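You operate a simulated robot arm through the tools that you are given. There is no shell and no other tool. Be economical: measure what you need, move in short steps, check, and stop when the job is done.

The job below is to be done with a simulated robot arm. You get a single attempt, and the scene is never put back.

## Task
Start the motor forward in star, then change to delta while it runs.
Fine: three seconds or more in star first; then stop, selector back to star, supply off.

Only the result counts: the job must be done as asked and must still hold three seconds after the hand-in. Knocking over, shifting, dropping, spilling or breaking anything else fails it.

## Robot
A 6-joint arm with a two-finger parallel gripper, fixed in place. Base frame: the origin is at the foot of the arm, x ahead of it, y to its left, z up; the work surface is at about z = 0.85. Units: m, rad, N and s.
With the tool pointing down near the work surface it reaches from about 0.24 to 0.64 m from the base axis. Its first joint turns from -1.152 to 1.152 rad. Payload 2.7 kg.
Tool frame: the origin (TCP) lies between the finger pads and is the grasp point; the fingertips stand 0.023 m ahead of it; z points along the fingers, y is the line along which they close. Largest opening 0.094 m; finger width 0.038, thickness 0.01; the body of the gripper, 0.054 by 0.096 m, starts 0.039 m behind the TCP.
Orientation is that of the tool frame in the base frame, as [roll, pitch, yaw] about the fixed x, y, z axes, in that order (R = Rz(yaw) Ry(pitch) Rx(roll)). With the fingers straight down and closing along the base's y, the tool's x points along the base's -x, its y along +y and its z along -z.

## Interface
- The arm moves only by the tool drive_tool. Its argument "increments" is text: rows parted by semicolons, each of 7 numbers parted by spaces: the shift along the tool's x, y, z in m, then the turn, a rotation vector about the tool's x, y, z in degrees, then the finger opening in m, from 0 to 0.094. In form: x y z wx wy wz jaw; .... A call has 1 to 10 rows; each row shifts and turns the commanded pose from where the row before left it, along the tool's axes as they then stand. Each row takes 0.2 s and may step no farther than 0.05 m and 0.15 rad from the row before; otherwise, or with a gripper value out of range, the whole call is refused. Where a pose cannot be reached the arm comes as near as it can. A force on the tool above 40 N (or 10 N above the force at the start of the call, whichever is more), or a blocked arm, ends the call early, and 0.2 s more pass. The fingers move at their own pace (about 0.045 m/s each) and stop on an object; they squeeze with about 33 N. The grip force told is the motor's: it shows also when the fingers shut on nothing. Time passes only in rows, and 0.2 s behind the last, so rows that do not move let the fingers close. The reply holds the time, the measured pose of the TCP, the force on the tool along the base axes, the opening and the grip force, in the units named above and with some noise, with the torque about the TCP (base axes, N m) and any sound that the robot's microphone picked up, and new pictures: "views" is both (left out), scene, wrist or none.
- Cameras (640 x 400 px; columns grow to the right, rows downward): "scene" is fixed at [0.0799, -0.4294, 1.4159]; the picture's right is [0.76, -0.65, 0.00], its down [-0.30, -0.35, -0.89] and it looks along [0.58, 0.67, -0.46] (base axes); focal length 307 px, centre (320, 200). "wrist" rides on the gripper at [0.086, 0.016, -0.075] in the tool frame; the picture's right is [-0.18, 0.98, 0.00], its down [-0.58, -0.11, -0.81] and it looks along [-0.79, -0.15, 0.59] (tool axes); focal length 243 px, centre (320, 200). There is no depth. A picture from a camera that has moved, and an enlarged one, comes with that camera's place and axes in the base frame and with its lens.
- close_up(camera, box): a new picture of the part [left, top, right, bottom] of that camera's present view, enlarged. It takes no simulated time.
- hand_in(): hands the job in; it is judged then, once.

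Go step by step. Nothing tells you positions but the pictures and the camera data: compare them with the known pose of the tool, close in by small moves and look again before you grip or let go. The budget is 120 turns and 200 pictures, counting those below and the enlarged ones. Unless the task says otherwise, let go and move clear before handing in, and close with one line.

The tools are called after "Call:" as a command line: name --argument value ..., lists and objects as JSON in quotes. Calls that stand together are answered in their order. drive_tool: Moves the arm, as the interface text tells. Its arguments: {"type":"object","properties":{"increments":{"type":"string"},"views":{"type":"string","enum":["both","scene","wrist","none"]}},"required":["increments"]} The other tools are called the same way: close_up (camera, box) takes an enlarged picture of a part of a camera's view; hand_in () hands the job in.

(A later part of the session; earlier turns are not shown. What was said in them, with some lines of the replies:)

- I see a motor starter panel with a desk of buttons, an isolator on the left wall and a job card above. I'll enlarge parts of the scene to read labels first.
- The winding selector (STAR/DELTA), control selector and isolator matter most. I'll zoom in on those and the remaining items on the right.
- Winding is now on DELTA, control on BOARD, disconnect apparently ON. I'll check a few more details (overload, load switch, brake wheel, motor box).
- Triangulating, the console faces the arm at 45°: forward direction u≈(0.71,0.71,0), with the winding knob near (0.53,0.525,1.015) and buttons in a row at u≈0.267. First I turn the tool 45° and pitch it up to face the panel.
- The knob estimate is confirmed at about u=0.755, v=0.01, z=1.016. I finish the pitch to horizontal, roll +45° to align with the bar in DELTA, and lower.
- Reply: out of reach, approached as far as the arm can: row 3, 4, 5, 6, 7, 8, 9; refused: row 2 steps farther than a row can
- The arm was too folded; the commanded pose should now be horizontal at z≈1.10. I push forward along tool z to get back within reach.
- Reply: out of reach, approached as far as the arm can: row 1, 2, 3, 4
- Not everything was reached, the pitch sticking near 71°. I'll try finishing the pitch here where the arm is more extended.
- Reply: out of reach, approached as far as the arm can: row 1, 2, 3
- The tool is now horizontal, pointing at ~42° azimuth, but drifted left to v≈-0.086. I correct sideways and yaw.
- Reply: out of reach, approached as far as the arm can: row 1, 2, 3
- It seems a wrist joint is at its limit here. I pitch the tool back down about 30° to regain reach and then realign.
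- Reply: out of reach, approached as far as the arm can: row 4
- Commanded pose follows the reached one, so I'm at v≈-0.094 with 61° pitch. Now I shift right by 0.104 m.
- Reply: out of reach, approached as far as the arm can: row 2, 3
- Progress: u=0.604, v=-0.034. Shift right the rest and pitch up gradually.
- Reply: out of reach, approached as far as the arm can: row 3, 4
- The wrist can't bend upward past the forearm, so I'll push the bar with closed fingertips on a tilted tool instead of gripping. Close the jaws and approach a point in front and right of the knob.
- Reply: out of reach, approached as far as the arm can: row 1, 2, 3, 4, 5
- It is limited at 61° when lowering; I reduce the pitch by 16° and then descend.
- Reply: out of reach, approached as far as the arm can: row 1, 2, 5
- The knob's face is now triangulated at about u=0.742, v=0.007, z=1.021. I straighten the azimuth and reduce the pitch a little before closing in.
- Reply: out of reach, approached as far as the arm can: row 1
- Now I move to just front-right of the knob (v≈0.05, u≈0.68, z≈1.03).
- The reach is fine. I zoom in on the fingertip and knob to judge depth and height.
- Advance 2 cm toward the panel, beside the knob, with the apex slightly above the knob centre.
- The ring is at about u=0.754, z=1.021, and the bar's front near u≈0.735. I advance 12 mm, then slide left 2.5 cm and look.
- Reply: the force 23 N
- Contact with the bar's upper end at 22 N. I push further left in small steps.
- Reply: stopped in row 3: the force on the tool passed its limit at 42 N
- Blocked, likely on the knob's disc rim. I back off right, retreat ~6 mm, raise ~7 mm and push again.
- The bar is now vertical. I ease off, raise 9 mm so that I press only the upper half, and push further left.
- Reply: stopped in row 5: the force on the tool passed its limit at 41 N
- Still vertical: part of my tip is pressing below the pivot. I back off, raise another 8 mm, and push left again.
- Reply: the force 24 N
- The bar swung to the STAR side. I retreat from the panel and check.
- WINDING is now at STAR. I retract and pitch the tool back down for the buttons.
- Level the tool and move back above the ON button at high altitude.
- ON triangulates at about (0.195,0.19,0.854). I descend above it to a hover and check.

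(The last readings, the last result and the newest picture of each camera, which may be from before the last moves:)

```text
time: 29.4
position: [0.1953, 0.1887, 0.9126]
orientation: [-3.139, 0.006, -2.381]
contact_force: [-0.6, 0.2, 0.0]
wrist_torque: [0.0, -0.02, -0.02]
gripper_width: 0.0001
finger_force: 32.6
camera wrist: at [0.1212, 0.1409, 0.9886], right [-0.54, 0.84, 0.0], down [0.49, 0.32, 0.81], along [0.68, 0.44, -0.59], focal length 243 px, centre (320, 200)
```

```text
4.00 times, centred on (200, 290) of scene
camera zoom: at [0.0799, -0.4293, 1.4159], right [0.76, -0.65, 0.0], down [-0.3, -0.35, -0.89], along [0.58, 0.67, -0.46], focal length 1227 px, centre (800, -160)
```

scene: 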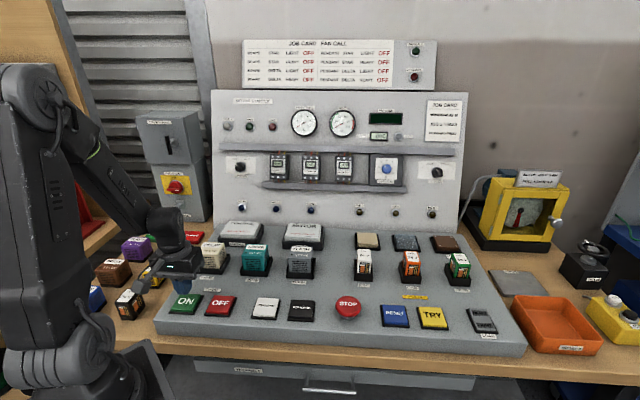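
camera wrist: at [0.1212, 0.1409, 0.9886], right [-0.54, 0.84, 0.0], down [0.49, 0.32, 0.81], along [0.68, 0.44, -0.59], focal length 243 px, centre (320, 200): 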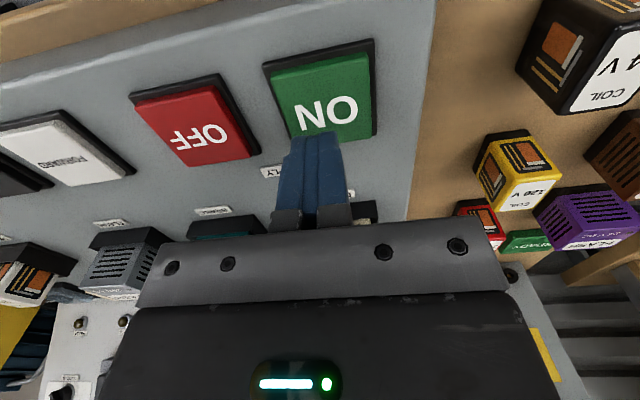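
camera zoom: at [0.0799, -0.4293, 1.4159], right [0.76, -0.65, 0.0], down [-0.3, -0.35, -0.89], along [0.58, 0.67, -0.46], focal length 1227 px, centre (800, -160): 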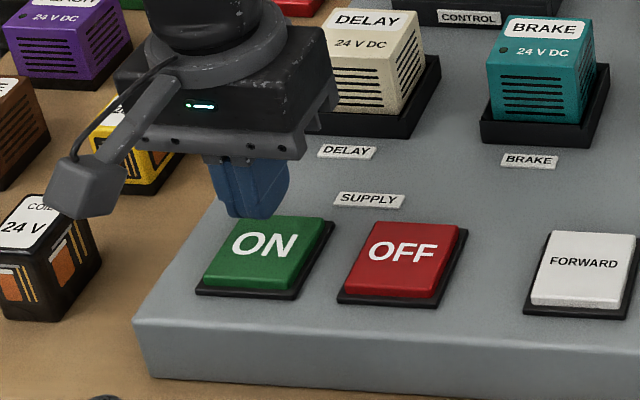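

The tip is nearly over ON. I shift 5 mm toward the operator and press down in small steps.

Call:
drive_tool --increments "0.005 0 0.008 0 0 0 0;0 0 0.008 0 0 0 0;0 0 0.006 0 0 0 0;0 0 0.005 0 0 0 0;0 0 0.005 0 0 0 0" --views "scene"

Call:
close_up --camera "scene" --box '[120, 240, 280, 340]'

```text
time: 30.6
position: [0.1914, 0.1874, 0.8816]
orientation: [-3.137, 0.004, -2.381]
contact_force: [-1.2, 0.0, 3.1]
wrist_torque: [0.0, 0.04, -0.02]
gripper_width: 0.0001
finger_force: 33.4
heard: click
```

scene: 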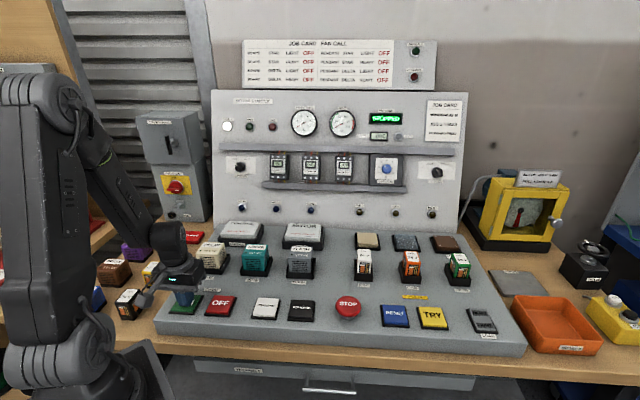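

```text
4.00 times, centred on (200, 290) of scene
camera zoom: at [0.0799, -0.4294, 1.4159], right [0.76, -0.65, 0.0], down [-0.3, -0.35, -0.89], along [0.58, 0.67, -0.46], focal length 1227 px, centre (800, -160)
```

zoom: 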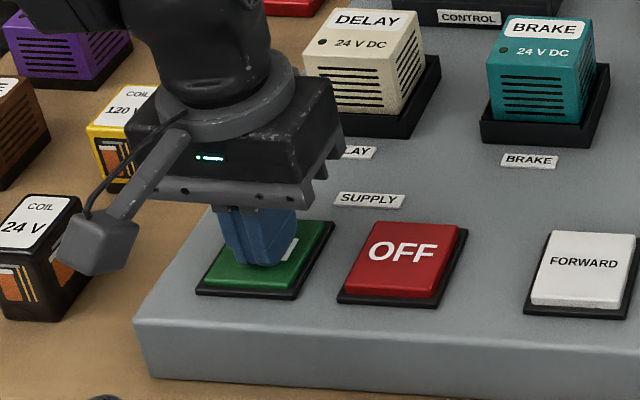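

Supply is on (lamp lit, display live). Lift and move over to FORWARD.

Call:
drive_tool --increments "0 0 -0.04 0 0 0 0;0 -0.0384 0 0 0 0 0;0 -0.0384 0 0 0 0 0;0 -0.0384 0 0 0 0 0;0 -0.0384 0 0 0 0 0;0.0013 -0.0384 0 0 0 0 0;0 0 0 0 0 0 0" --views "both"

Call:
close_up --camera "scene" --box '[210, 80, 470, 240]'

```text
time: 32.2
position: [0.3234, 0.0454, 0.9214]
orientation: [-3.139, 0.001, -2.38]
contact_force: [0.3, -0.6, -0.7]
wrist_torque: [0.0, -0.01, -0.02]
gripper_width: 0.0001
finger_force: 33.1
camera wrist: at [0.2499, -0.0031, 0.9959], right [-0.55, 0.84, 0.0], down [0.49, 0.32, 0.81], along [0.68, 0.44, -0.59], focal length 243 px, centre (320, 200)
```

scene: 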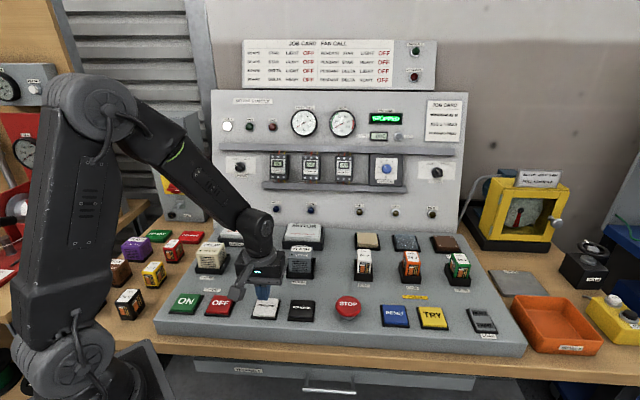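
wrist: 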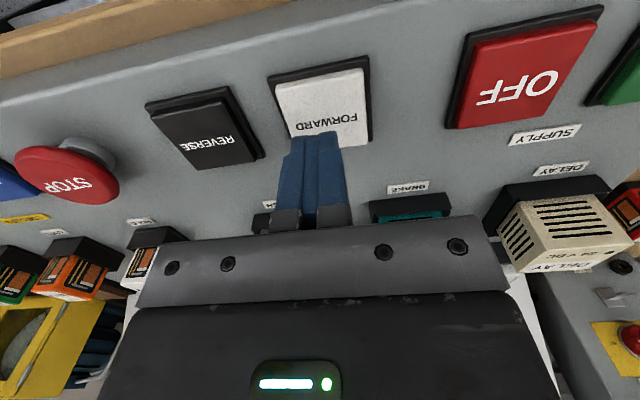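

```text
2.46 times, centred on (340, 160) of scene
camera zoom: at [0.0799, -0.4294, 1.4159], right [0.76, -0.65, 0.0], down [-0.3, -0.35, -0.89], along [0.58, 0.67, -0.46], focal length 755 px, centre (271, 298)
```

zoom: 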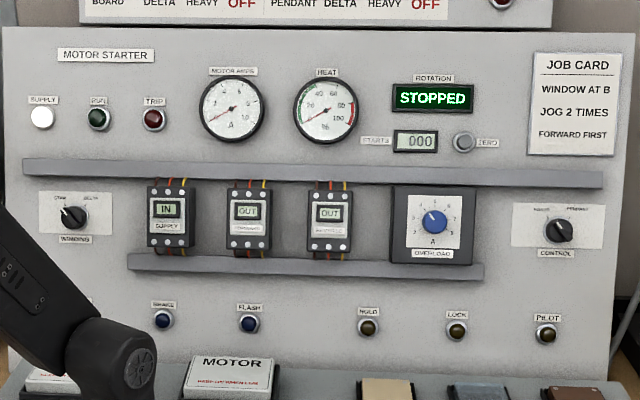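

Supply contactor IN, winding at STAR, stopped. Now I press FORWARD.

Call:
drive_tool --increments "0.004 0 0.012 0 0 0 0;0 0 0.012 0 0 0 0;0 0 0.007 0 0 0 0;0 0 0.005 0 0 0 0;0 0 0.004 0 0 0 0;0 0 -0.03 0 0 0 0" --views "scene"

Call:
close_up --camera "scene" --box '[210, 80, 470, 240]'

```text
time: 33.6
position: [0.3211, 0.0422, 0.9106]
orientation: [-3.138, 0.003, -2.381]
contact_force: [1.1, -0.5, 0.3]
wrist_torque: [0.02, -0.01, 0.01]
gripper_width: 0.0001
finger_force: 33.1
heard: click
```

scene: 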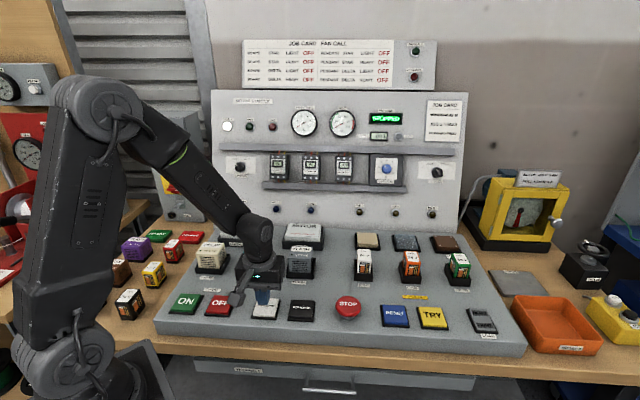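

```text
2.46 times, centred on (340, 160) of scene
camera zoom: at [0.0799, -0.4293, 1.4159], right [0.76, -0.65, 0.0], down [-0.3, -0.35, -0.89], along [0.58, 0.67, -0.46], focal length 755 px, centre (271, 298)
```

zoom: 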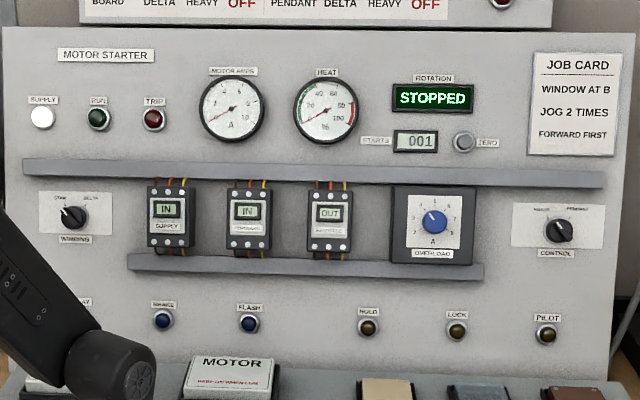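

The FORWARD contactor is IN with starts=001; rotation may still be picking up. I lift and look again.

Call:
drive_tool --increments "0 0 -0.04 0 0 0 0;0 0 -0.04 0 0 0 0;0 0 -0.04 0 0 0 0;0 0 -0.04 0 0 0 0;0 0 -0.04 0 0 0 0" --views "none"

Call:
close_up --camera "scene" --box '[210, 80, 470, 240]'

Call:
close_up --camera "scene" --box '[475, 165, 640, 290]'

```text
time: 34.8
position: [0.3205, 0.0443, 1.1131]
orientation: [-3.14, 0.002, -2.38]
contact_force: [0.4, -0.5, -0.1]
wrist_torque: [0.01, -0.01, 0.01]
gripper_width: 0.0002
finger_force: 32.9
```

```text
2.46 times, centred on (340, 160) of scene
camera zoom: at [0.0799, -0.4294, 1.4159], right [0.76, -0.65, 0.0], down [-0.3, -0.35, -0.89], along [0.58, 0.67, -0.46], focal length 755 px, centre (271, 298)
```

zoom: 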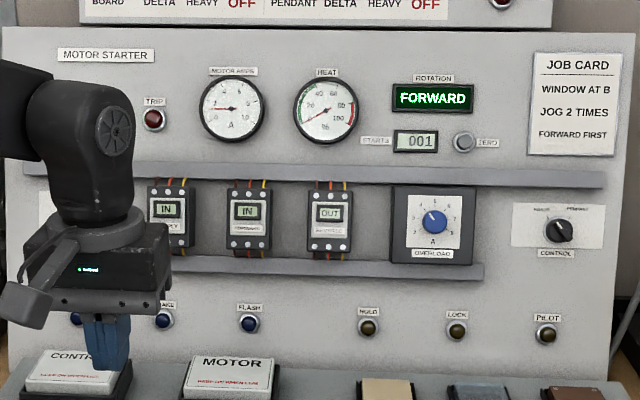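

```text
3.20 times, centred on (558, 228) of scene
camera zoom: at [0.0799, -0.4294, 1.4159], right [0.76, -0.65, 0.0], down [-0.3, -0.35, -0.89], along [0.58, 0.67, -0.46], focal length 981 px, centre (-440, 112)
```

zoom: 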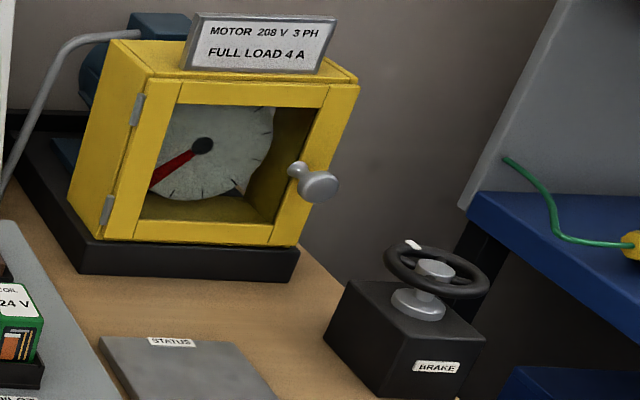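

Motor is running FORWARD in star at ~2 A, no heat. Now I go back to the panel, to the left side of the knob.

Call:
drive_tool --increments "-0.036 0.0259 0 0 0 0 0;-0.036 0.0259 0 0 0 0 0;-0.036 0.0259 0 0 0 0 0;-0.036 0.0259 0 0 0 0 0;-0.036 0.0259 0 0 0 0 0;-0.036 0.0259 0 0 0 0 0;-0.036 0.0259 0 0 0 0 0;-0.036 0.0259 0 0 0 0 0;-0.036 0.0259 0 0 0 0 0" --views "none"

Call:
drive_tool --increments "0 0 0 0 -8.2 0 0;0 0 0 0 -8.2 0 0;0 0 0 0 -8.2 0 0;0 0 0 0 -8.2 0 0;0 0 0 0 -8.2 0 0;0 0 0 0 -8.2 0 0;0 0 0 0 0 0 0" --views "both"

```text
time: 36.8
position: [0.393, 0.4341, 1.1125]
orientation: [-3.139, 0.002, -2.38]
contact_force: [-0.2, -0.5, -0.1]
wrist_torque: [-0.02, -0.01, 0.02]
gripper_width: 0.0
finger_force: 33.0
```

```text
time: 38.4
position: [0.394, 0.4349, 1.1116]
orientation: [-3.139, 0.863, -2.377]
contact_force: [1.1, 0.3, -0.1]
wrist_torque: [0.01, -0.02, 0.01]
gripper_width: 0.0
finger_force: 33.4
camera wrist: at [0.301, 0.3691, 1.0956], right [-0.59, 0.79, 0.14], down [-0.1, -0.24, 0.97], along [0.8, 0.56, 0.22], focal length 243 px, centre (320, 200)
```

scene: 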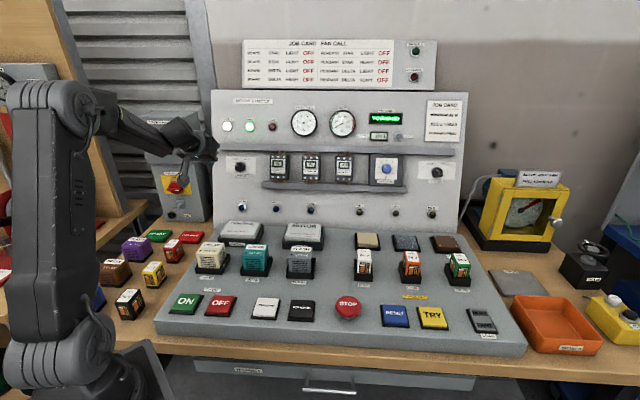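
wrist: 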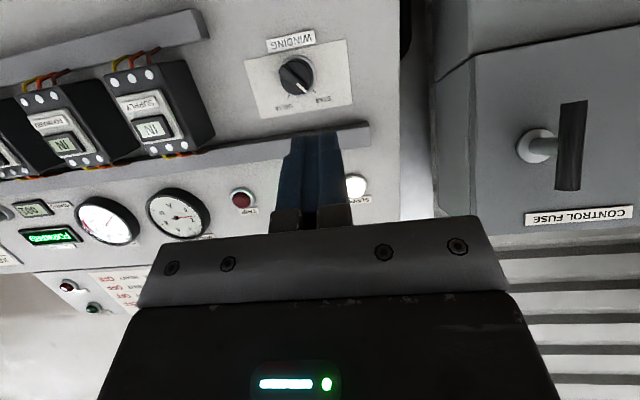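

RUN lamp lit, still star. I approach to the left of the knob.

Call:
drive_tool --increments "-0.0018 0.0058 0.0307 0 0 0 0;-0.0018 0.0058 0.0307 0 0 0 0;-0.0018 0.0058 0.0307 0 0 0 0;0 0 0 0 0 0 0" --views "none"

Call:
close_up --camera "wrist" --box '[160, 20, 480, 220]'

```text
time: 39.4
position: [0.4352, 0.4997, 1.0552]
orientation: [-3.139, 0.861, -2.376]
contact_force: [-0.7, 0.1, 0.6]
wrist_torque: [-0.03, -0.02, -0.01]
gripper_width: 0.0
finger_force: 33.0
```

```text
2.00 times, centred on (320, 120) of wrist
camera zoom: at [0.3427, 0.4332, 1.0385], right [-0.59, 0.79, 0.14], down [-0.1, -0.24, 0.97], along [0.8, 0.56, 0.22], focal length 485 px, centre (320, 360)
```

zoom: 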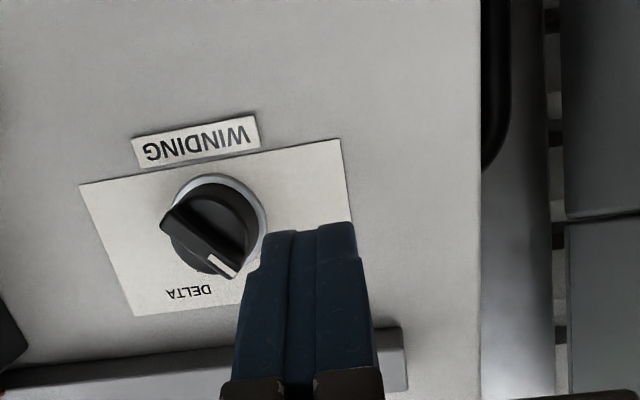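

Advance 4.2 cm beside the knob, then push right.

Call:
drive_tool --increments "-0.014 0 0.0163 0 0 0 0;-0.014 0 0.0163 0 0 0 0;0 -0.008 0 0 0 0 0;0 -0.008 0 0 0 0 0;0 -0.008 0 0 0 0 0;0 -0.006 0 0 0 0 0;0 -0.006 0 0 0 0 0;0 -0.006 0 0 0 0 0" --views "none"

Call:
close_up --camera "wrist" --box '[160, 20, 480, 220]'

Call:
close_up --camera "scene" --box '[210, 80, 470, 240]'

```text
time: 41.2
position: [0.4951, 0.4968, 1.0561]
orientation: [-3.136, 0.862, -2.377]
contact_force: [0.2, 0.0, 0.0]
wrist_torque: [0.01, 0.01, -0.02]
gripper_width: 0.0
finger_force: 32.9
```

```text
2.00 times, centred on (320, 120) of wrist
camera zoom: at [0.4028, 0.4313, 1.0399], right [-0.59, 0.79, 0.14], down [-0.1, -0.24, 0.97], along [0.8, 0.56, 0.22], focal length 485 px, centre (320, 360)
```

zoom: 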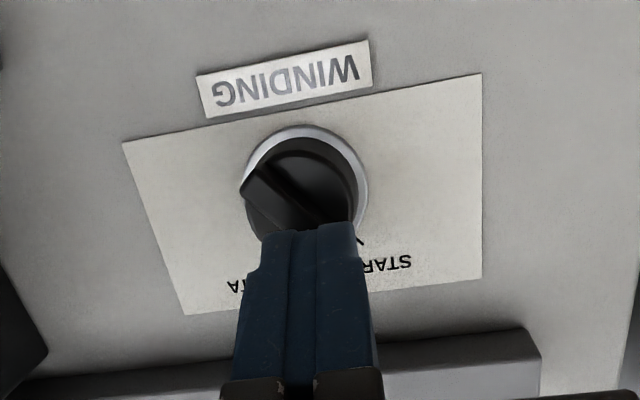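

```text
2.46 times, centred on (340, 160) of scene
camera zoom: at [0.0799, -0.4293, 1.4159], right [0.76, -0.65, 0.0], down [-0.3, -0.35, -0.89], along [0.58, 0.67, -0.46], focal length 755 px, centre (271, 298)
```

zoom: 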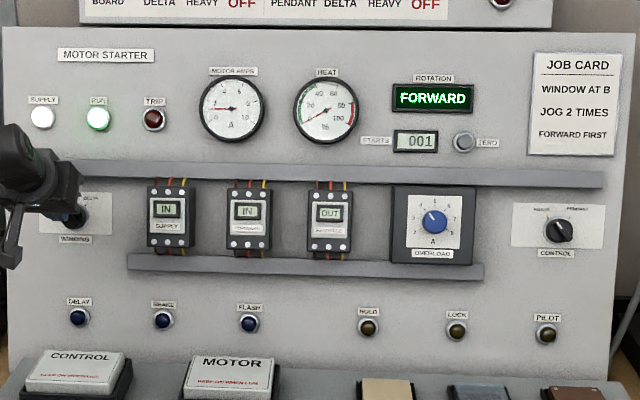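

The finger passed in front of the bar without contact. I go back left, 8 mm lower and 5 mm deeper, then push right again.

Call:
drive_tool --increments "0 0.018 0 0 0 0 0;0 0.02 0 0 0 0 0;0.0028 0 0.009 0 0 0 0;0 -0.008 0 0 0 0 0;0 -0.008 0 0 0 0 0;0 -0.005 0 0 0 0 0;0 -0.005 0 0 0 0 0" --views "none"

Call:
close_up --camera "wrist" --box '[160, 20, 480, 220]'

```text
time: 42.8
position: [0.4905, 0.5102, 1.0499]
orientation: [-3.137, 0.864, -2.377]
contact_force: [-1.3, 1.1, 1.8]
wrist_torque: [0.28, -0.14, 0.25]
gripper_width: 0.0001
finger_force: 32.8
```

```text
2.00 times, centred on (320, 120) of wrist
camera zoom: at [0.3977, 0.4432, 1.0328], right [-0.59, 0.79, 0.14], down [-0.1, -0.24, 0.97], along [0.8, 0.56, 0.22], focal length 485 px, centre (320, 360)
```

zoom: 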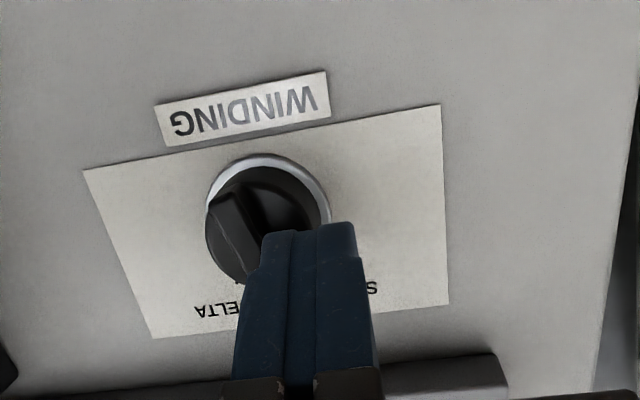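

It's turning. Continue pushing right.

Call:
drive_tool --increments "0 -0.006 0 0 0 0 0;0 -0.006 0 0 0 0 0;0 -0.006 0 0 0 0 0;0 -0.006 0 0 0 0 0" --views "none"

Call:
close_up --camera "wrist" --box '[160, 20, 480, 220]'

Call:
close_up --camera "scene" --box '[210, 80, 470, 240]'

```text
time: 43.8
position: [0.4974, 0.5017, 1.0522]
orientation: [-3.139, 0.867, -2.365]
contact_force: [-14.0, -5.6, 4.5]
wrist_torque: [-0.06, 0.09, -0.06]
gripper_width: 0.0001
finger_force: 32.8
stopped in row 4: the force on the tool passed its limit at 43 N (the readings are from after the stop); the commanded pose is now the measured one
```

```text
2.00 times, centred on (320, 120) of wrist
camera zoom: at [0.406, 0.4337, 1.0347], right [-0.6, 0.79, 0.14], down [-0.09, -0.24, 0.97], along [0.79, 0.57, 0.22], focal length 485 px, centre (320, 360)
```

zoom: 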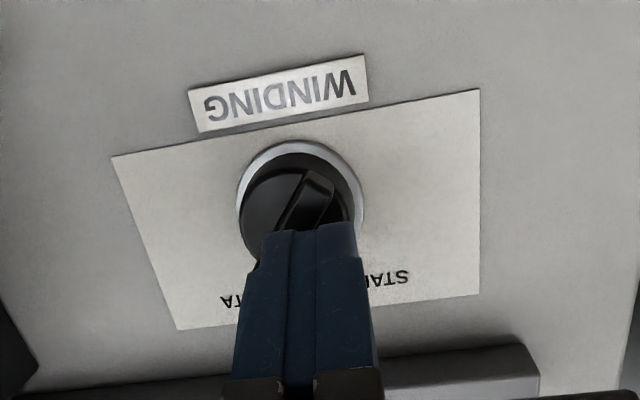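

```text
2.46 times, centred on (340, 160) of scene
camera zoom: at [0.0794, -0.4296, 1.4158], right [0.76, -0.65, 0.0], down [-0.3, -0.35, -0.89], along [0.58, 0.67, -0.46], focal length 755 px, centre (271, 298)
```

zoom: 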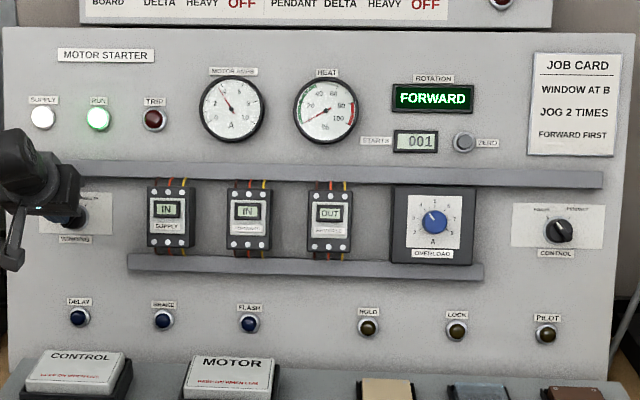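

The bar passed over and the ammeter rose: delta engaged while running. I retreat and confirm.

Call:
drive_tool --increments "0.0098 0.003 -0.0114 0 0 0 0;0.0098 0.003 -0.0114 0 0 0 0;0.01 0 -0.02 0 0 0 0;0 0 -0.03 0 0 0 0" --views "wrist"

Call:
close_up --camera "scene" --box '[210, 80, 470, 240]'

```text
time: 44.8
position: [0.4422, 0.4532, 1.0749]
orientation: [-3.137, 0.866, -2.365]
contact_force: [-0.7, 0.2, -0.3]
wrist_torque: [0.0, 0.0, -0.01]
gripper_width: 0.0
finger_force: 33.1
camera wrist: at [0.3493, 0.3851, 1.0579], right [-0.6, 0.79, 0.14], down [-0.09, -0.24, 0.97], along [0.79, 0.57, 0.22], focal length 243 px, centre (320, 200)
```

wrist: 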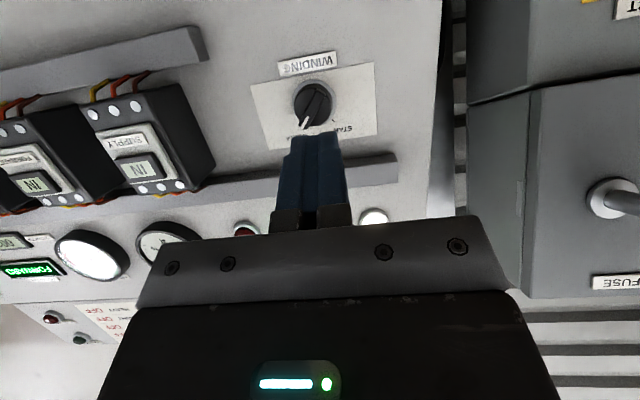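

```text
2.46 times, centred on (340, 160) of scene
camera zoom: at [0.0799, -0.4293, 1.4159], right [0.76, -0.65, 0.0], down [-0.3, -0.35, -0.89], along [0.58, 0.67, -0.46], focal length 755 px, centre (271, 298)
```

zoom: 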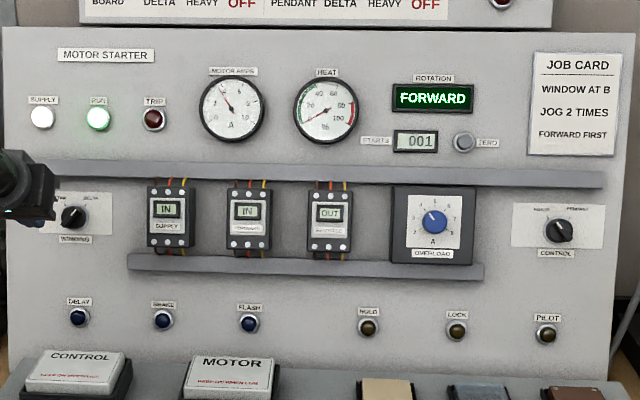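

DELTA at ~4 A running forward. Now retract, tool down, and head to STOP.

Call:
drive_tool --increments "0 0 -0.04 0 0 0 0;0 0 0 0 8.27 0 0;0 0 0 0 8.27 0 0;0 0 0 0 8.27 0 0;0 0 0 0 8.27 0 0;0 0 0 0 8.27 0 0;0 0 0 0 8.27 0 0" --views "none"

```text
time: 46.4
position: [0.42, 0.4312, 1.1009]
orientation: [-3.14, -0.002, -2.369]
contact_force: [-0.3, 0.0, 0.3]
wrist_torque: [0.01, -0.01, 0.02]
gripper_width: 0.0
finger_force: 33.7
```

Call:
drive_tool --increments "0.0273 -0.03315 0 0 0 0 0;0.0273 -0.03315 0 0 0 0 0;0.0273 -0.03315 0 0 0 0 0;0.0273 -0.03315 0 0 0 0 0;0.0273 -0.03315 0 0 0 0 0;0.0273 -0.03315 0 0 0 0 0;0.0273 -0.03315 0 0 0 0 0;0.0273 -0.03315 0 0 0 0 0;0.0273 -0.03315 0 0 0 0 0;0.0273 -0.03315 0 0 0 0 0" --views "none"

Call:
drive_tool --increments "0.0273 -0.03315 0.02 0 0 0 0;0.0273 -0.03315 0.02 0 0 0 0;0 0 0.045 0 0 0 0;0 0 0.045 0 0 0 0;0 0 0.02 0 0 0 0" --views "both"

Call:
close_up --camera "scene" --box '[270, 230, 430, 330]'

```text
time: 48.5
position: [0.4553, 0.0039, 1.1014]
orientation: [-3.14, -0.003, -2.367]
contact_force: [0.4, 0.1, 0.5]
wrist_torque: [0.02, 0.0, 0.03]
gripper_width: 0.0001
finger_force: 32.9
```

```text
time: 49.8
position: [0.4628, -0.0806, 0.951]
orientation: [-3.139, -0.002, -2.367]
contact_force: [0.6, 0.5, 0.5]
wrist_torque: [-0.02, 0.0, -0.02]
gripper_width: 0.0
finger_force: 33.4
camera wrist: at [0.3898, -0.13, 1.0265], right [-0.56, 0.83, 0.0], down [0.49, 0.33, 0.81], along [0.67, 0.45, -0.59], focal length 243 px, centre (320, 200)
```

scene: 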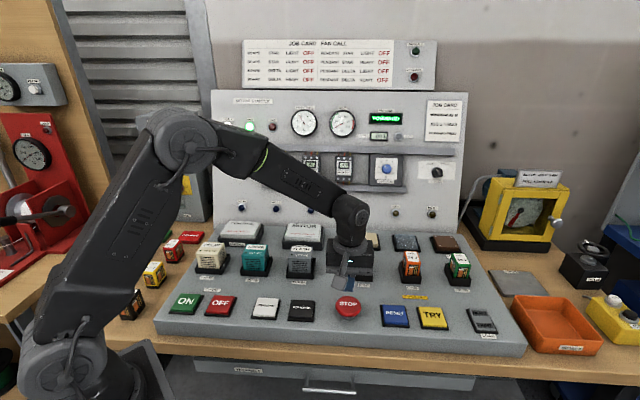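
wrist: 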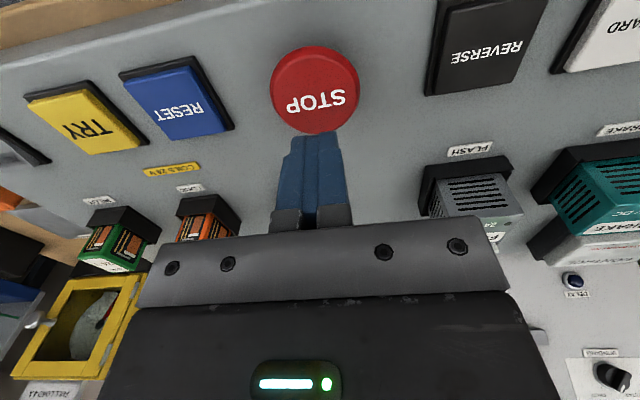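

```text
4.00 times, centred on (350, 280) of scene
camera zoom: at [0.0799, -0.4294, 1.4159], right [0.76, -0.65, 0.0], down [-0.3, -0.35, -0.89], along [0.58, 0.67, -0.46], focal length 1227 px, centre (200, -120)
```

zoom: 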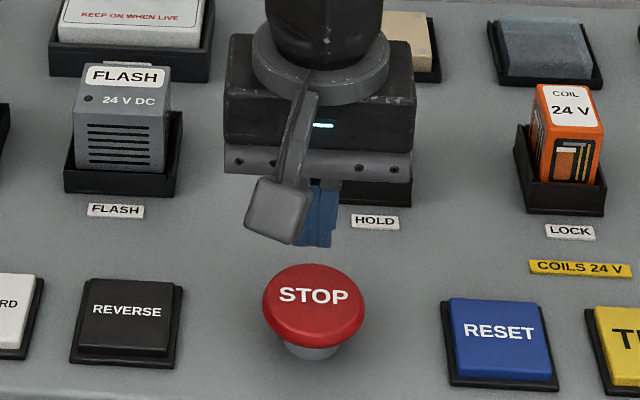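

Shift 8 mm toward the operator and press STOP.

Call:
drive_tool --increments "0.008 0 0.02 0 0 0 0;0 0 0.015 0 0 0 0;0 0 0.006 0 0 0 0;0 0 0.005 0 0 0 0;0 0 0.005 0 0 0 0" --views "none"

Call:
close_up --camera "scene" --box '[210, 80, 470, 330]'

```text
time: 51.0
position: [0.4577, -0.0866, 0.9012]
orientation: [-3.14, 0.0, -2.366]
contact_force: [-1.5, 2.5, 5.1]
wrist_torque: [0.07, 0.04, -0.02]
gripper_width: 0.0
finger_force: 32.4
heard: click
```

```text
1.60 times, centred on (340, 205) of scene
camera zoom: at [0.0798, -0.4293, 1.4159], right [0.76, -0.65, 0.0], down [-0.3, -0.35, -0.89], along [0.58, 0.67, -0.46], focal length 491 px, centre (288, 192)
```

zoom: 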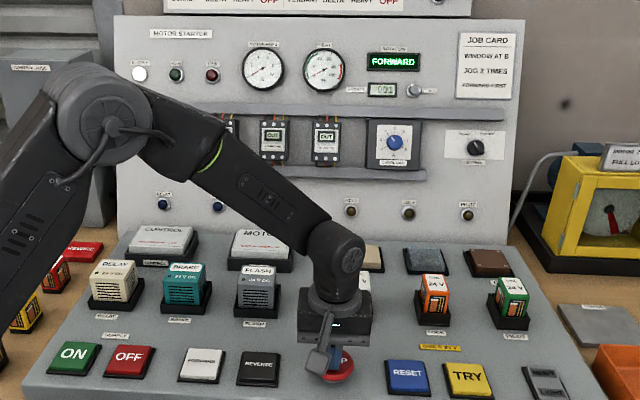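

STOP registered; the contactor dropped out. Lift and return toward the knob, right side.

Call:
drive_tool --increments "0 0 -0.05 0 0 0 0;0 0 -0.05 0 0 0 0;0 0 -0.05 0 0 0 0;0 0 -0.05 0 0 0 0;-0.0291 0.0317 0 0 0 0 0;-0.0291 0.0317 0 0 0 0 0;-0.0291 0.0317 0 0 0 0 0;-0.0291 0.0317 0 0 0 0 0;-0.0291 0.0317 0 0 0 0 0;-0.0291 0.0317 0 0 0 0 0" --views "none"

Call:
drive_tool --increments "-0.0291 0.0317 0 0 0 0 0;-0.0291 0.0317 0 0 0 0 0;-0.0291 0.0317 0 0 0 0 0;-0.0291 0.0317 0 0 0 0 0;-0.0291 0.0317 0 0 0 0 0;0 0 0 0 0 0 0" --views "none"

Call:
drive_tool --increments "0 0 0 0 -8.2 0 0;0 0 0 0 -8.2 0 0;0 0 0 0 -8.2 0 0;0 0 0 0 -8.2 0 0;0 0 0 0 -8.2 0 0;0 0 0 0 -8.2 0 0;0 0 0 0 0 0 0" --views "both"

```text
time: 53.1
position: [0.4499, 0.1726, 1.1012]
orientation: [-3.139, 0.0, -2.37]
contact_force: [-0.5, 0.1, -0.1]
wrist_torque: [0.0, 0.0, -0.04]
gripper_width: 0.0001
finger_force: 33.0
```

```text
time: 54.5
position: [0.4421, 0.3868, 1.1001]
orientation: [-3.141, 0.0, -2.37]
contact_force: [-0.2, -0.4, 0.2]
wrist_torque: [-0.01, 0.02, 0.02]
gripper_width: 0.0003
finger_force: 33.3
```

```text
time: 56.1
position: [0.4424, 0.3858, 1.0995]
orientation: [-3.139, 0.86, -2.364]
contact_force: [0.2, 1.6, 0.2]
wrist_torque: [0.01, -0.01, 0.04]
gripper_width: 0.0
finger_force: 33.0
camera wrist: at [0.3506, 0.3188, 1.0841], right [-0.6, 0.79, 0.14], down [-0.09, -0.24, 0.97], along [0.79, 0.57, 0.21], focal length 243 px, centre (320, 200)
```

scene: 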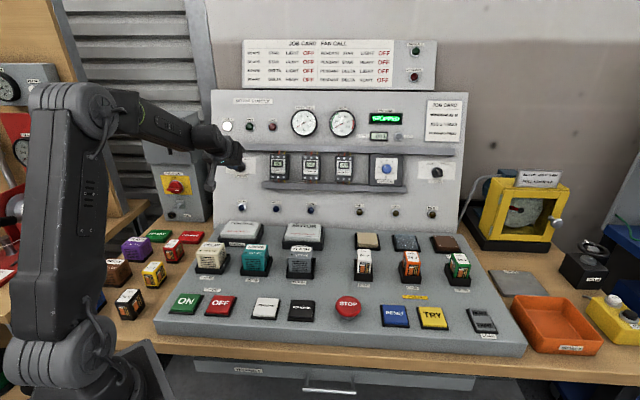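
wrist: 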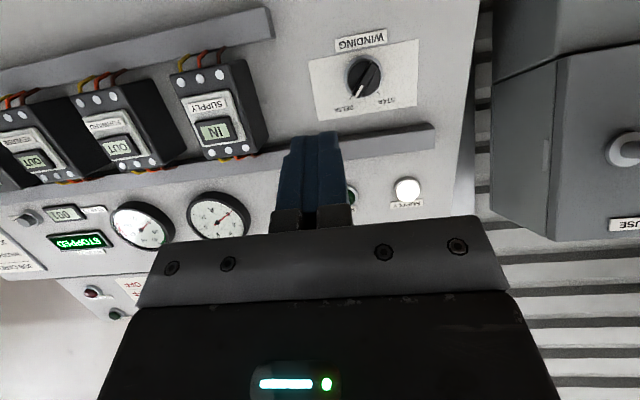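

Motor STOPPED. I position at the knob's right with the depth and height that worked, then push left.

Call:
drive_tool --increments "-0.0038 -0.0031 0.0295 0 0 0 0;-0.0038 -0.0031 0.0295 0 0 0 0;-0.0038 -0.0031 0.0295 0 0 0 0;-0.0153 0 0.0178 0 0 0 0;-0.0153 0 0.0178 0 0 0 0;0 0.008 0 0 0 0 0;0 0.007 0 0 0 0 0;0 0.006 0 0 0 0 0;0 0.006 0 0 0 0 0;0 0.006 0 0 0 0 0" --views "none"

Call:
close_up --camera "wrist" --box '[160, 20, 480, 220]'

```text
time: 58.4
position: [0.5135, 0.4883, 1.0529]
orientation: [-3.139, 0.862, -2.367]
contact_force: [4.3, -3.5, 3.6]
wrist_torque: [0.08, -0.1, -0.1]
gripper_width: 0.0002
finger_force: 32.7
```

```text
2.00 times, centred on (320, 120) of wrist
camera zoom: at [0.4212, 0.42, 1.0351], right [-0.6, 0.79, 0.14], down [-0.09, -0.24, 0.97], along [0.79, 0.57, 0.21], focal length 485 px, centre (320, 360)
```

zoom: 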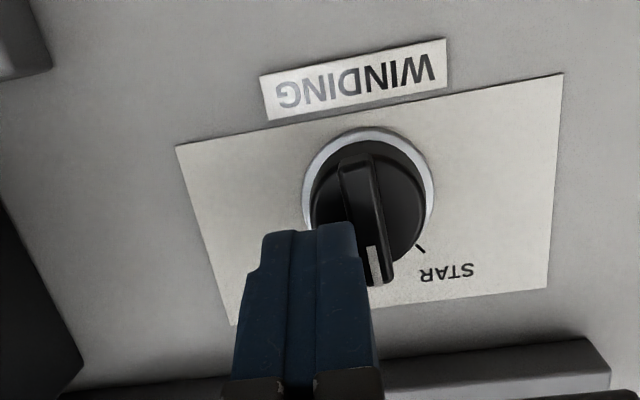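

Near vertical already; continue pushing left.

Call:
drive_tool --increments "0 0.005 0 0 0 0 0;0 0.005 0 0 0 0 0;0 0.005 0 0 0 0 0;0 0.005 0 0 0 0 0" --views "none"

Call:
close_up --camera "wrist" --box '[160, 20, 480, 220]'

```text
time: 59.2
position: [0.5085, 0.4916, 1.053]
orientation: [-3.134, 0.856, -2.375]
contact_force: [-4.7, -10.1, 3.4]
wrist_torque: [-0.07, 0.06, 0.01]
gripper_width: 0.0
finger_force: 32.8
stopped in row 4: the force on the tool passed its limit at 42 N (the readings are from after the stop); the commanded pose is now the measured one
```

```text
2.00 times, centred on (320, 120) of wrist
camera zoom: at [0.4157, 0.425, 1.0366], right [-0.59, 0.8, 0.13], down [-0.09, -0.23, 0.97], along [0.8, 0.56, 0.21], focal length 485 px, centre (320, 360)
```

zoom: 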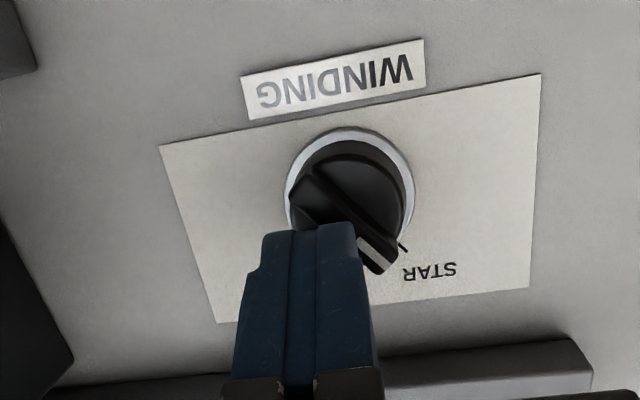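

It snapped to STAR. I retreat, pitch down and check.

Call:
drive_tool --increments "0.0098 -0.002 -0.0114 0 0 0 0;0.0098 -0.002 -0.0114 0 0 0 0;0 0 -0.04 0 0 0 0;0 0 -0.04 0 0 0 0;0 0 0 0 8.2 0 0;0 0 0 0 8.2 0 0;0 0 0 0 8.2 0 0;0 0 0 0 8.2 0 0;0 0 0 0 8.2 0 0;0 0 0 0 8 0 0" --views "none"

Call:
close_up --camera "scene" --box '[215, 80, 475, 240]'

```text
time: 61.4
position: [0.4372, 0.4181, 1.0989]
orientation: [-3.135, -0.002, -2.379]
contact_force: [-0.1, -1.1, 0.0]
wrist_torque: [0.0, 0.0, 0.01]
gripper_width: 0.0
finger_force: 33.2
out of reach, approached as far as the arm can: row 10
```

```text
2.46 times, centred on (345, 160) of scene
camera zoom: at [0.0799, -0.4294, 1.4159], right [0.76, -0.65, 0.0], down [-0.3, -0.35, -0.89], along [0.58, 0.67, -0.46], focal length 755 px, centre (258, 298)
```

zoom: 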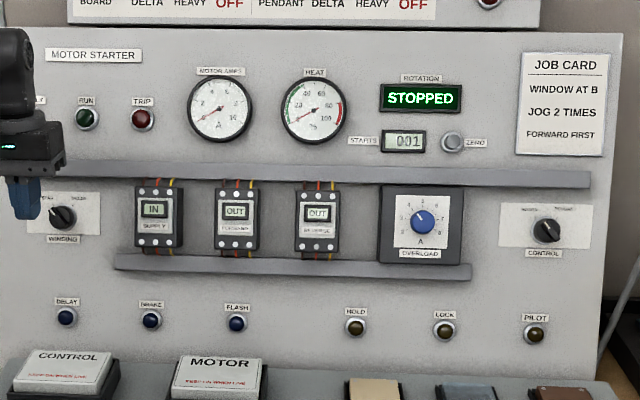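

STOPPED, selector at STAR. Now to OFF.

Call:
drive_tool --increments "0.0425 -0.01 0 0 0 0 0;0.0425 -0.01 0 0 0 0 0;0.0425 -0.01 0 0 0 0 0;0.0425 -0.01 0 0 0 0 0;0.0425 -0.01 0 0 0 0 0;0.0425 -0.01 0 0 0 0 0;0.0425 -0.01 0 0 0 0 0;0.0425 -0.01 0 0 0 0 0;0 0 0 0 0 0 0" --views "none"

Call:
drive_tool --increments "0 0 0.045 0 0 0 0;0 0 0.045 0 0 0 0;0 0 0.045 0 0 0 0;0 0 0.045 0 0 0 0;0 0 0 0 0 0 0" --views "both"

```text
time: 63.4
position: [0.2467, 0.1251, 1.0996]
orientation: [-3.137, 0.004, -2.379]
contact_force: [-0.2, 0.2, 0.1]
wrist_torque: [0.02, 0.0, 0.0]
gripper_width: 0.0
finger_force: 32.9
```

```text
time: 64.6
position: [0.2468, 0.1254, 0.9191]
orientation: [-3.136, 0.003, -2.381]
contact_force: [0.3, 0.7, 0.2]
wrist_torque: [0.04, -0.02, 0.01]
gripper_width: 0.0
finger_force: 33.2
camera wrist: at [0.1729, 0.0775, 0.994], right [-0.55, 0.84, 0.0], down [0.49, 0.32, 0.81], along [0.68, 0.44, -0.59], focal length 243 px, centre (320, 200)
```

scene: 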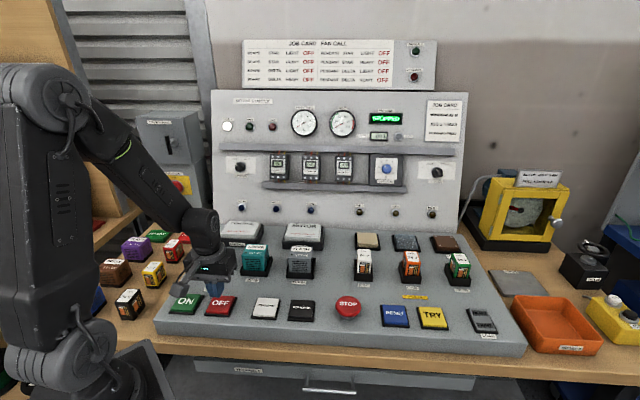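
wrist: 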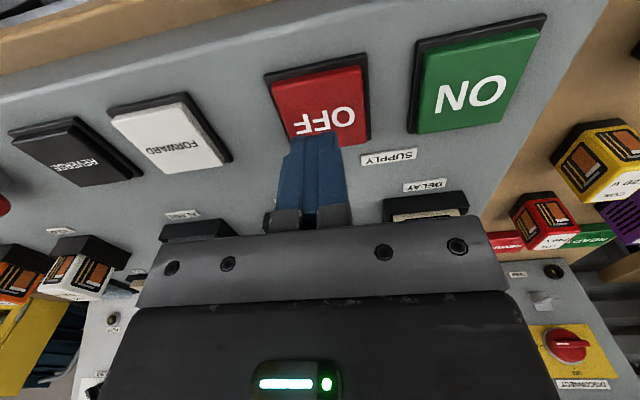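

Aligned over OFF; press it and lift.

Call:
drive_tool --increments "0.004 0 0.012 0 0 0 0;0 0 0.012 0 0 0 0;0 0 0.006 0 0 0 0;0 0 0.005 0 0 0 0;0 0 0.004 0 0 0 0;0 0 -0.04 0 0 0 0;0 0 -0.045 0 0 0 0;0 0 -0.045 0 0 0 0" --views "scene"

Call:
close_up --camera "scene" --box '[215, 80, 475, 240]'

Call:
close_up --camera "scene" --box '[215, 150, 265, 182]'

```text
time: 66.4
position: [0.2447, 0.123, 1.0116]
orientation: [-3.137, -0.002, -2.378]
contact_force: [0.2, -0.4, 0.2]
wrist_torque: [0.04, -0.01, 0.01]
gripper_width: 0.0
finger_force: 33.1
heard: click
```

scene: 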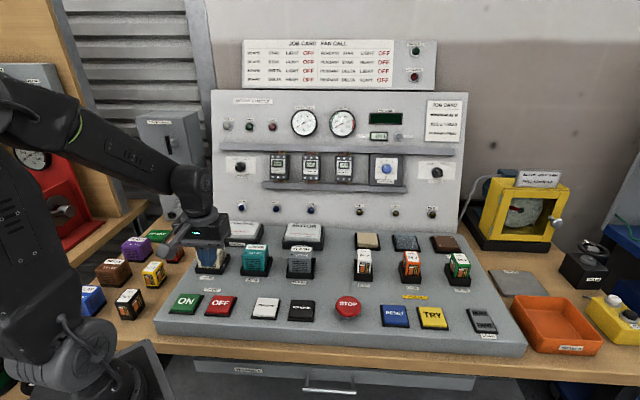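

```text
2.46 times, centred on (345, 160) of scene
camera zoom: at [0.0799, -0.4294, 1.4159], right [0.76, -0.65, 0.0], down [-0.3, -0.35, -0.89], along [0.58, 0.67, -0.46], focal length 755 px, centre (258, 298)
```

zoom: 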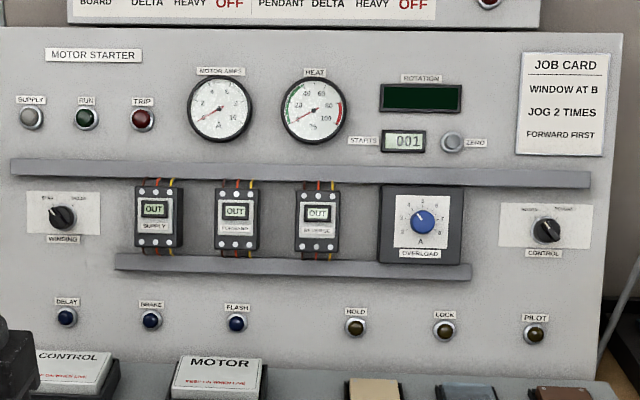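

```text
12.50 times, centred on (240, 166) of scene
camera zoom: at [0.0799, -0.4294, 1.4159], right [0.76, -0.65, 0.0], down [-0.3, -0.35, -0.89], along [0.58, 0.67, -0.46], focal length 3834 px, centre (1320, 625)
```

zoom: 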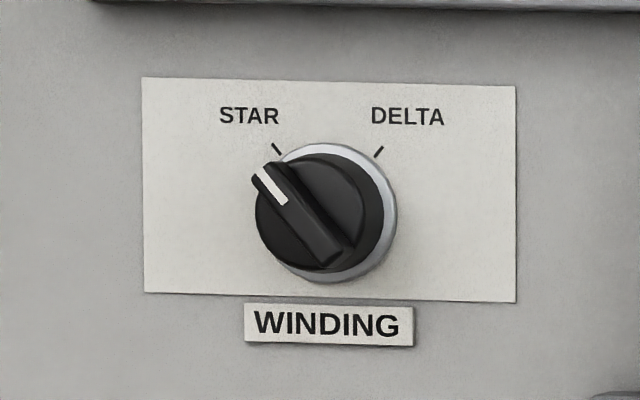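

The supply is off, the selector is at STAR, the motor has stopped and the arm is clear, so I'm handing in.

Call:
hand_in

```text
The job is handed in.
```

The motor started forward in star, ran about 9 s there, then changed to delta while running; I then stopped it, set the selector back to STAR and switched the supply off.
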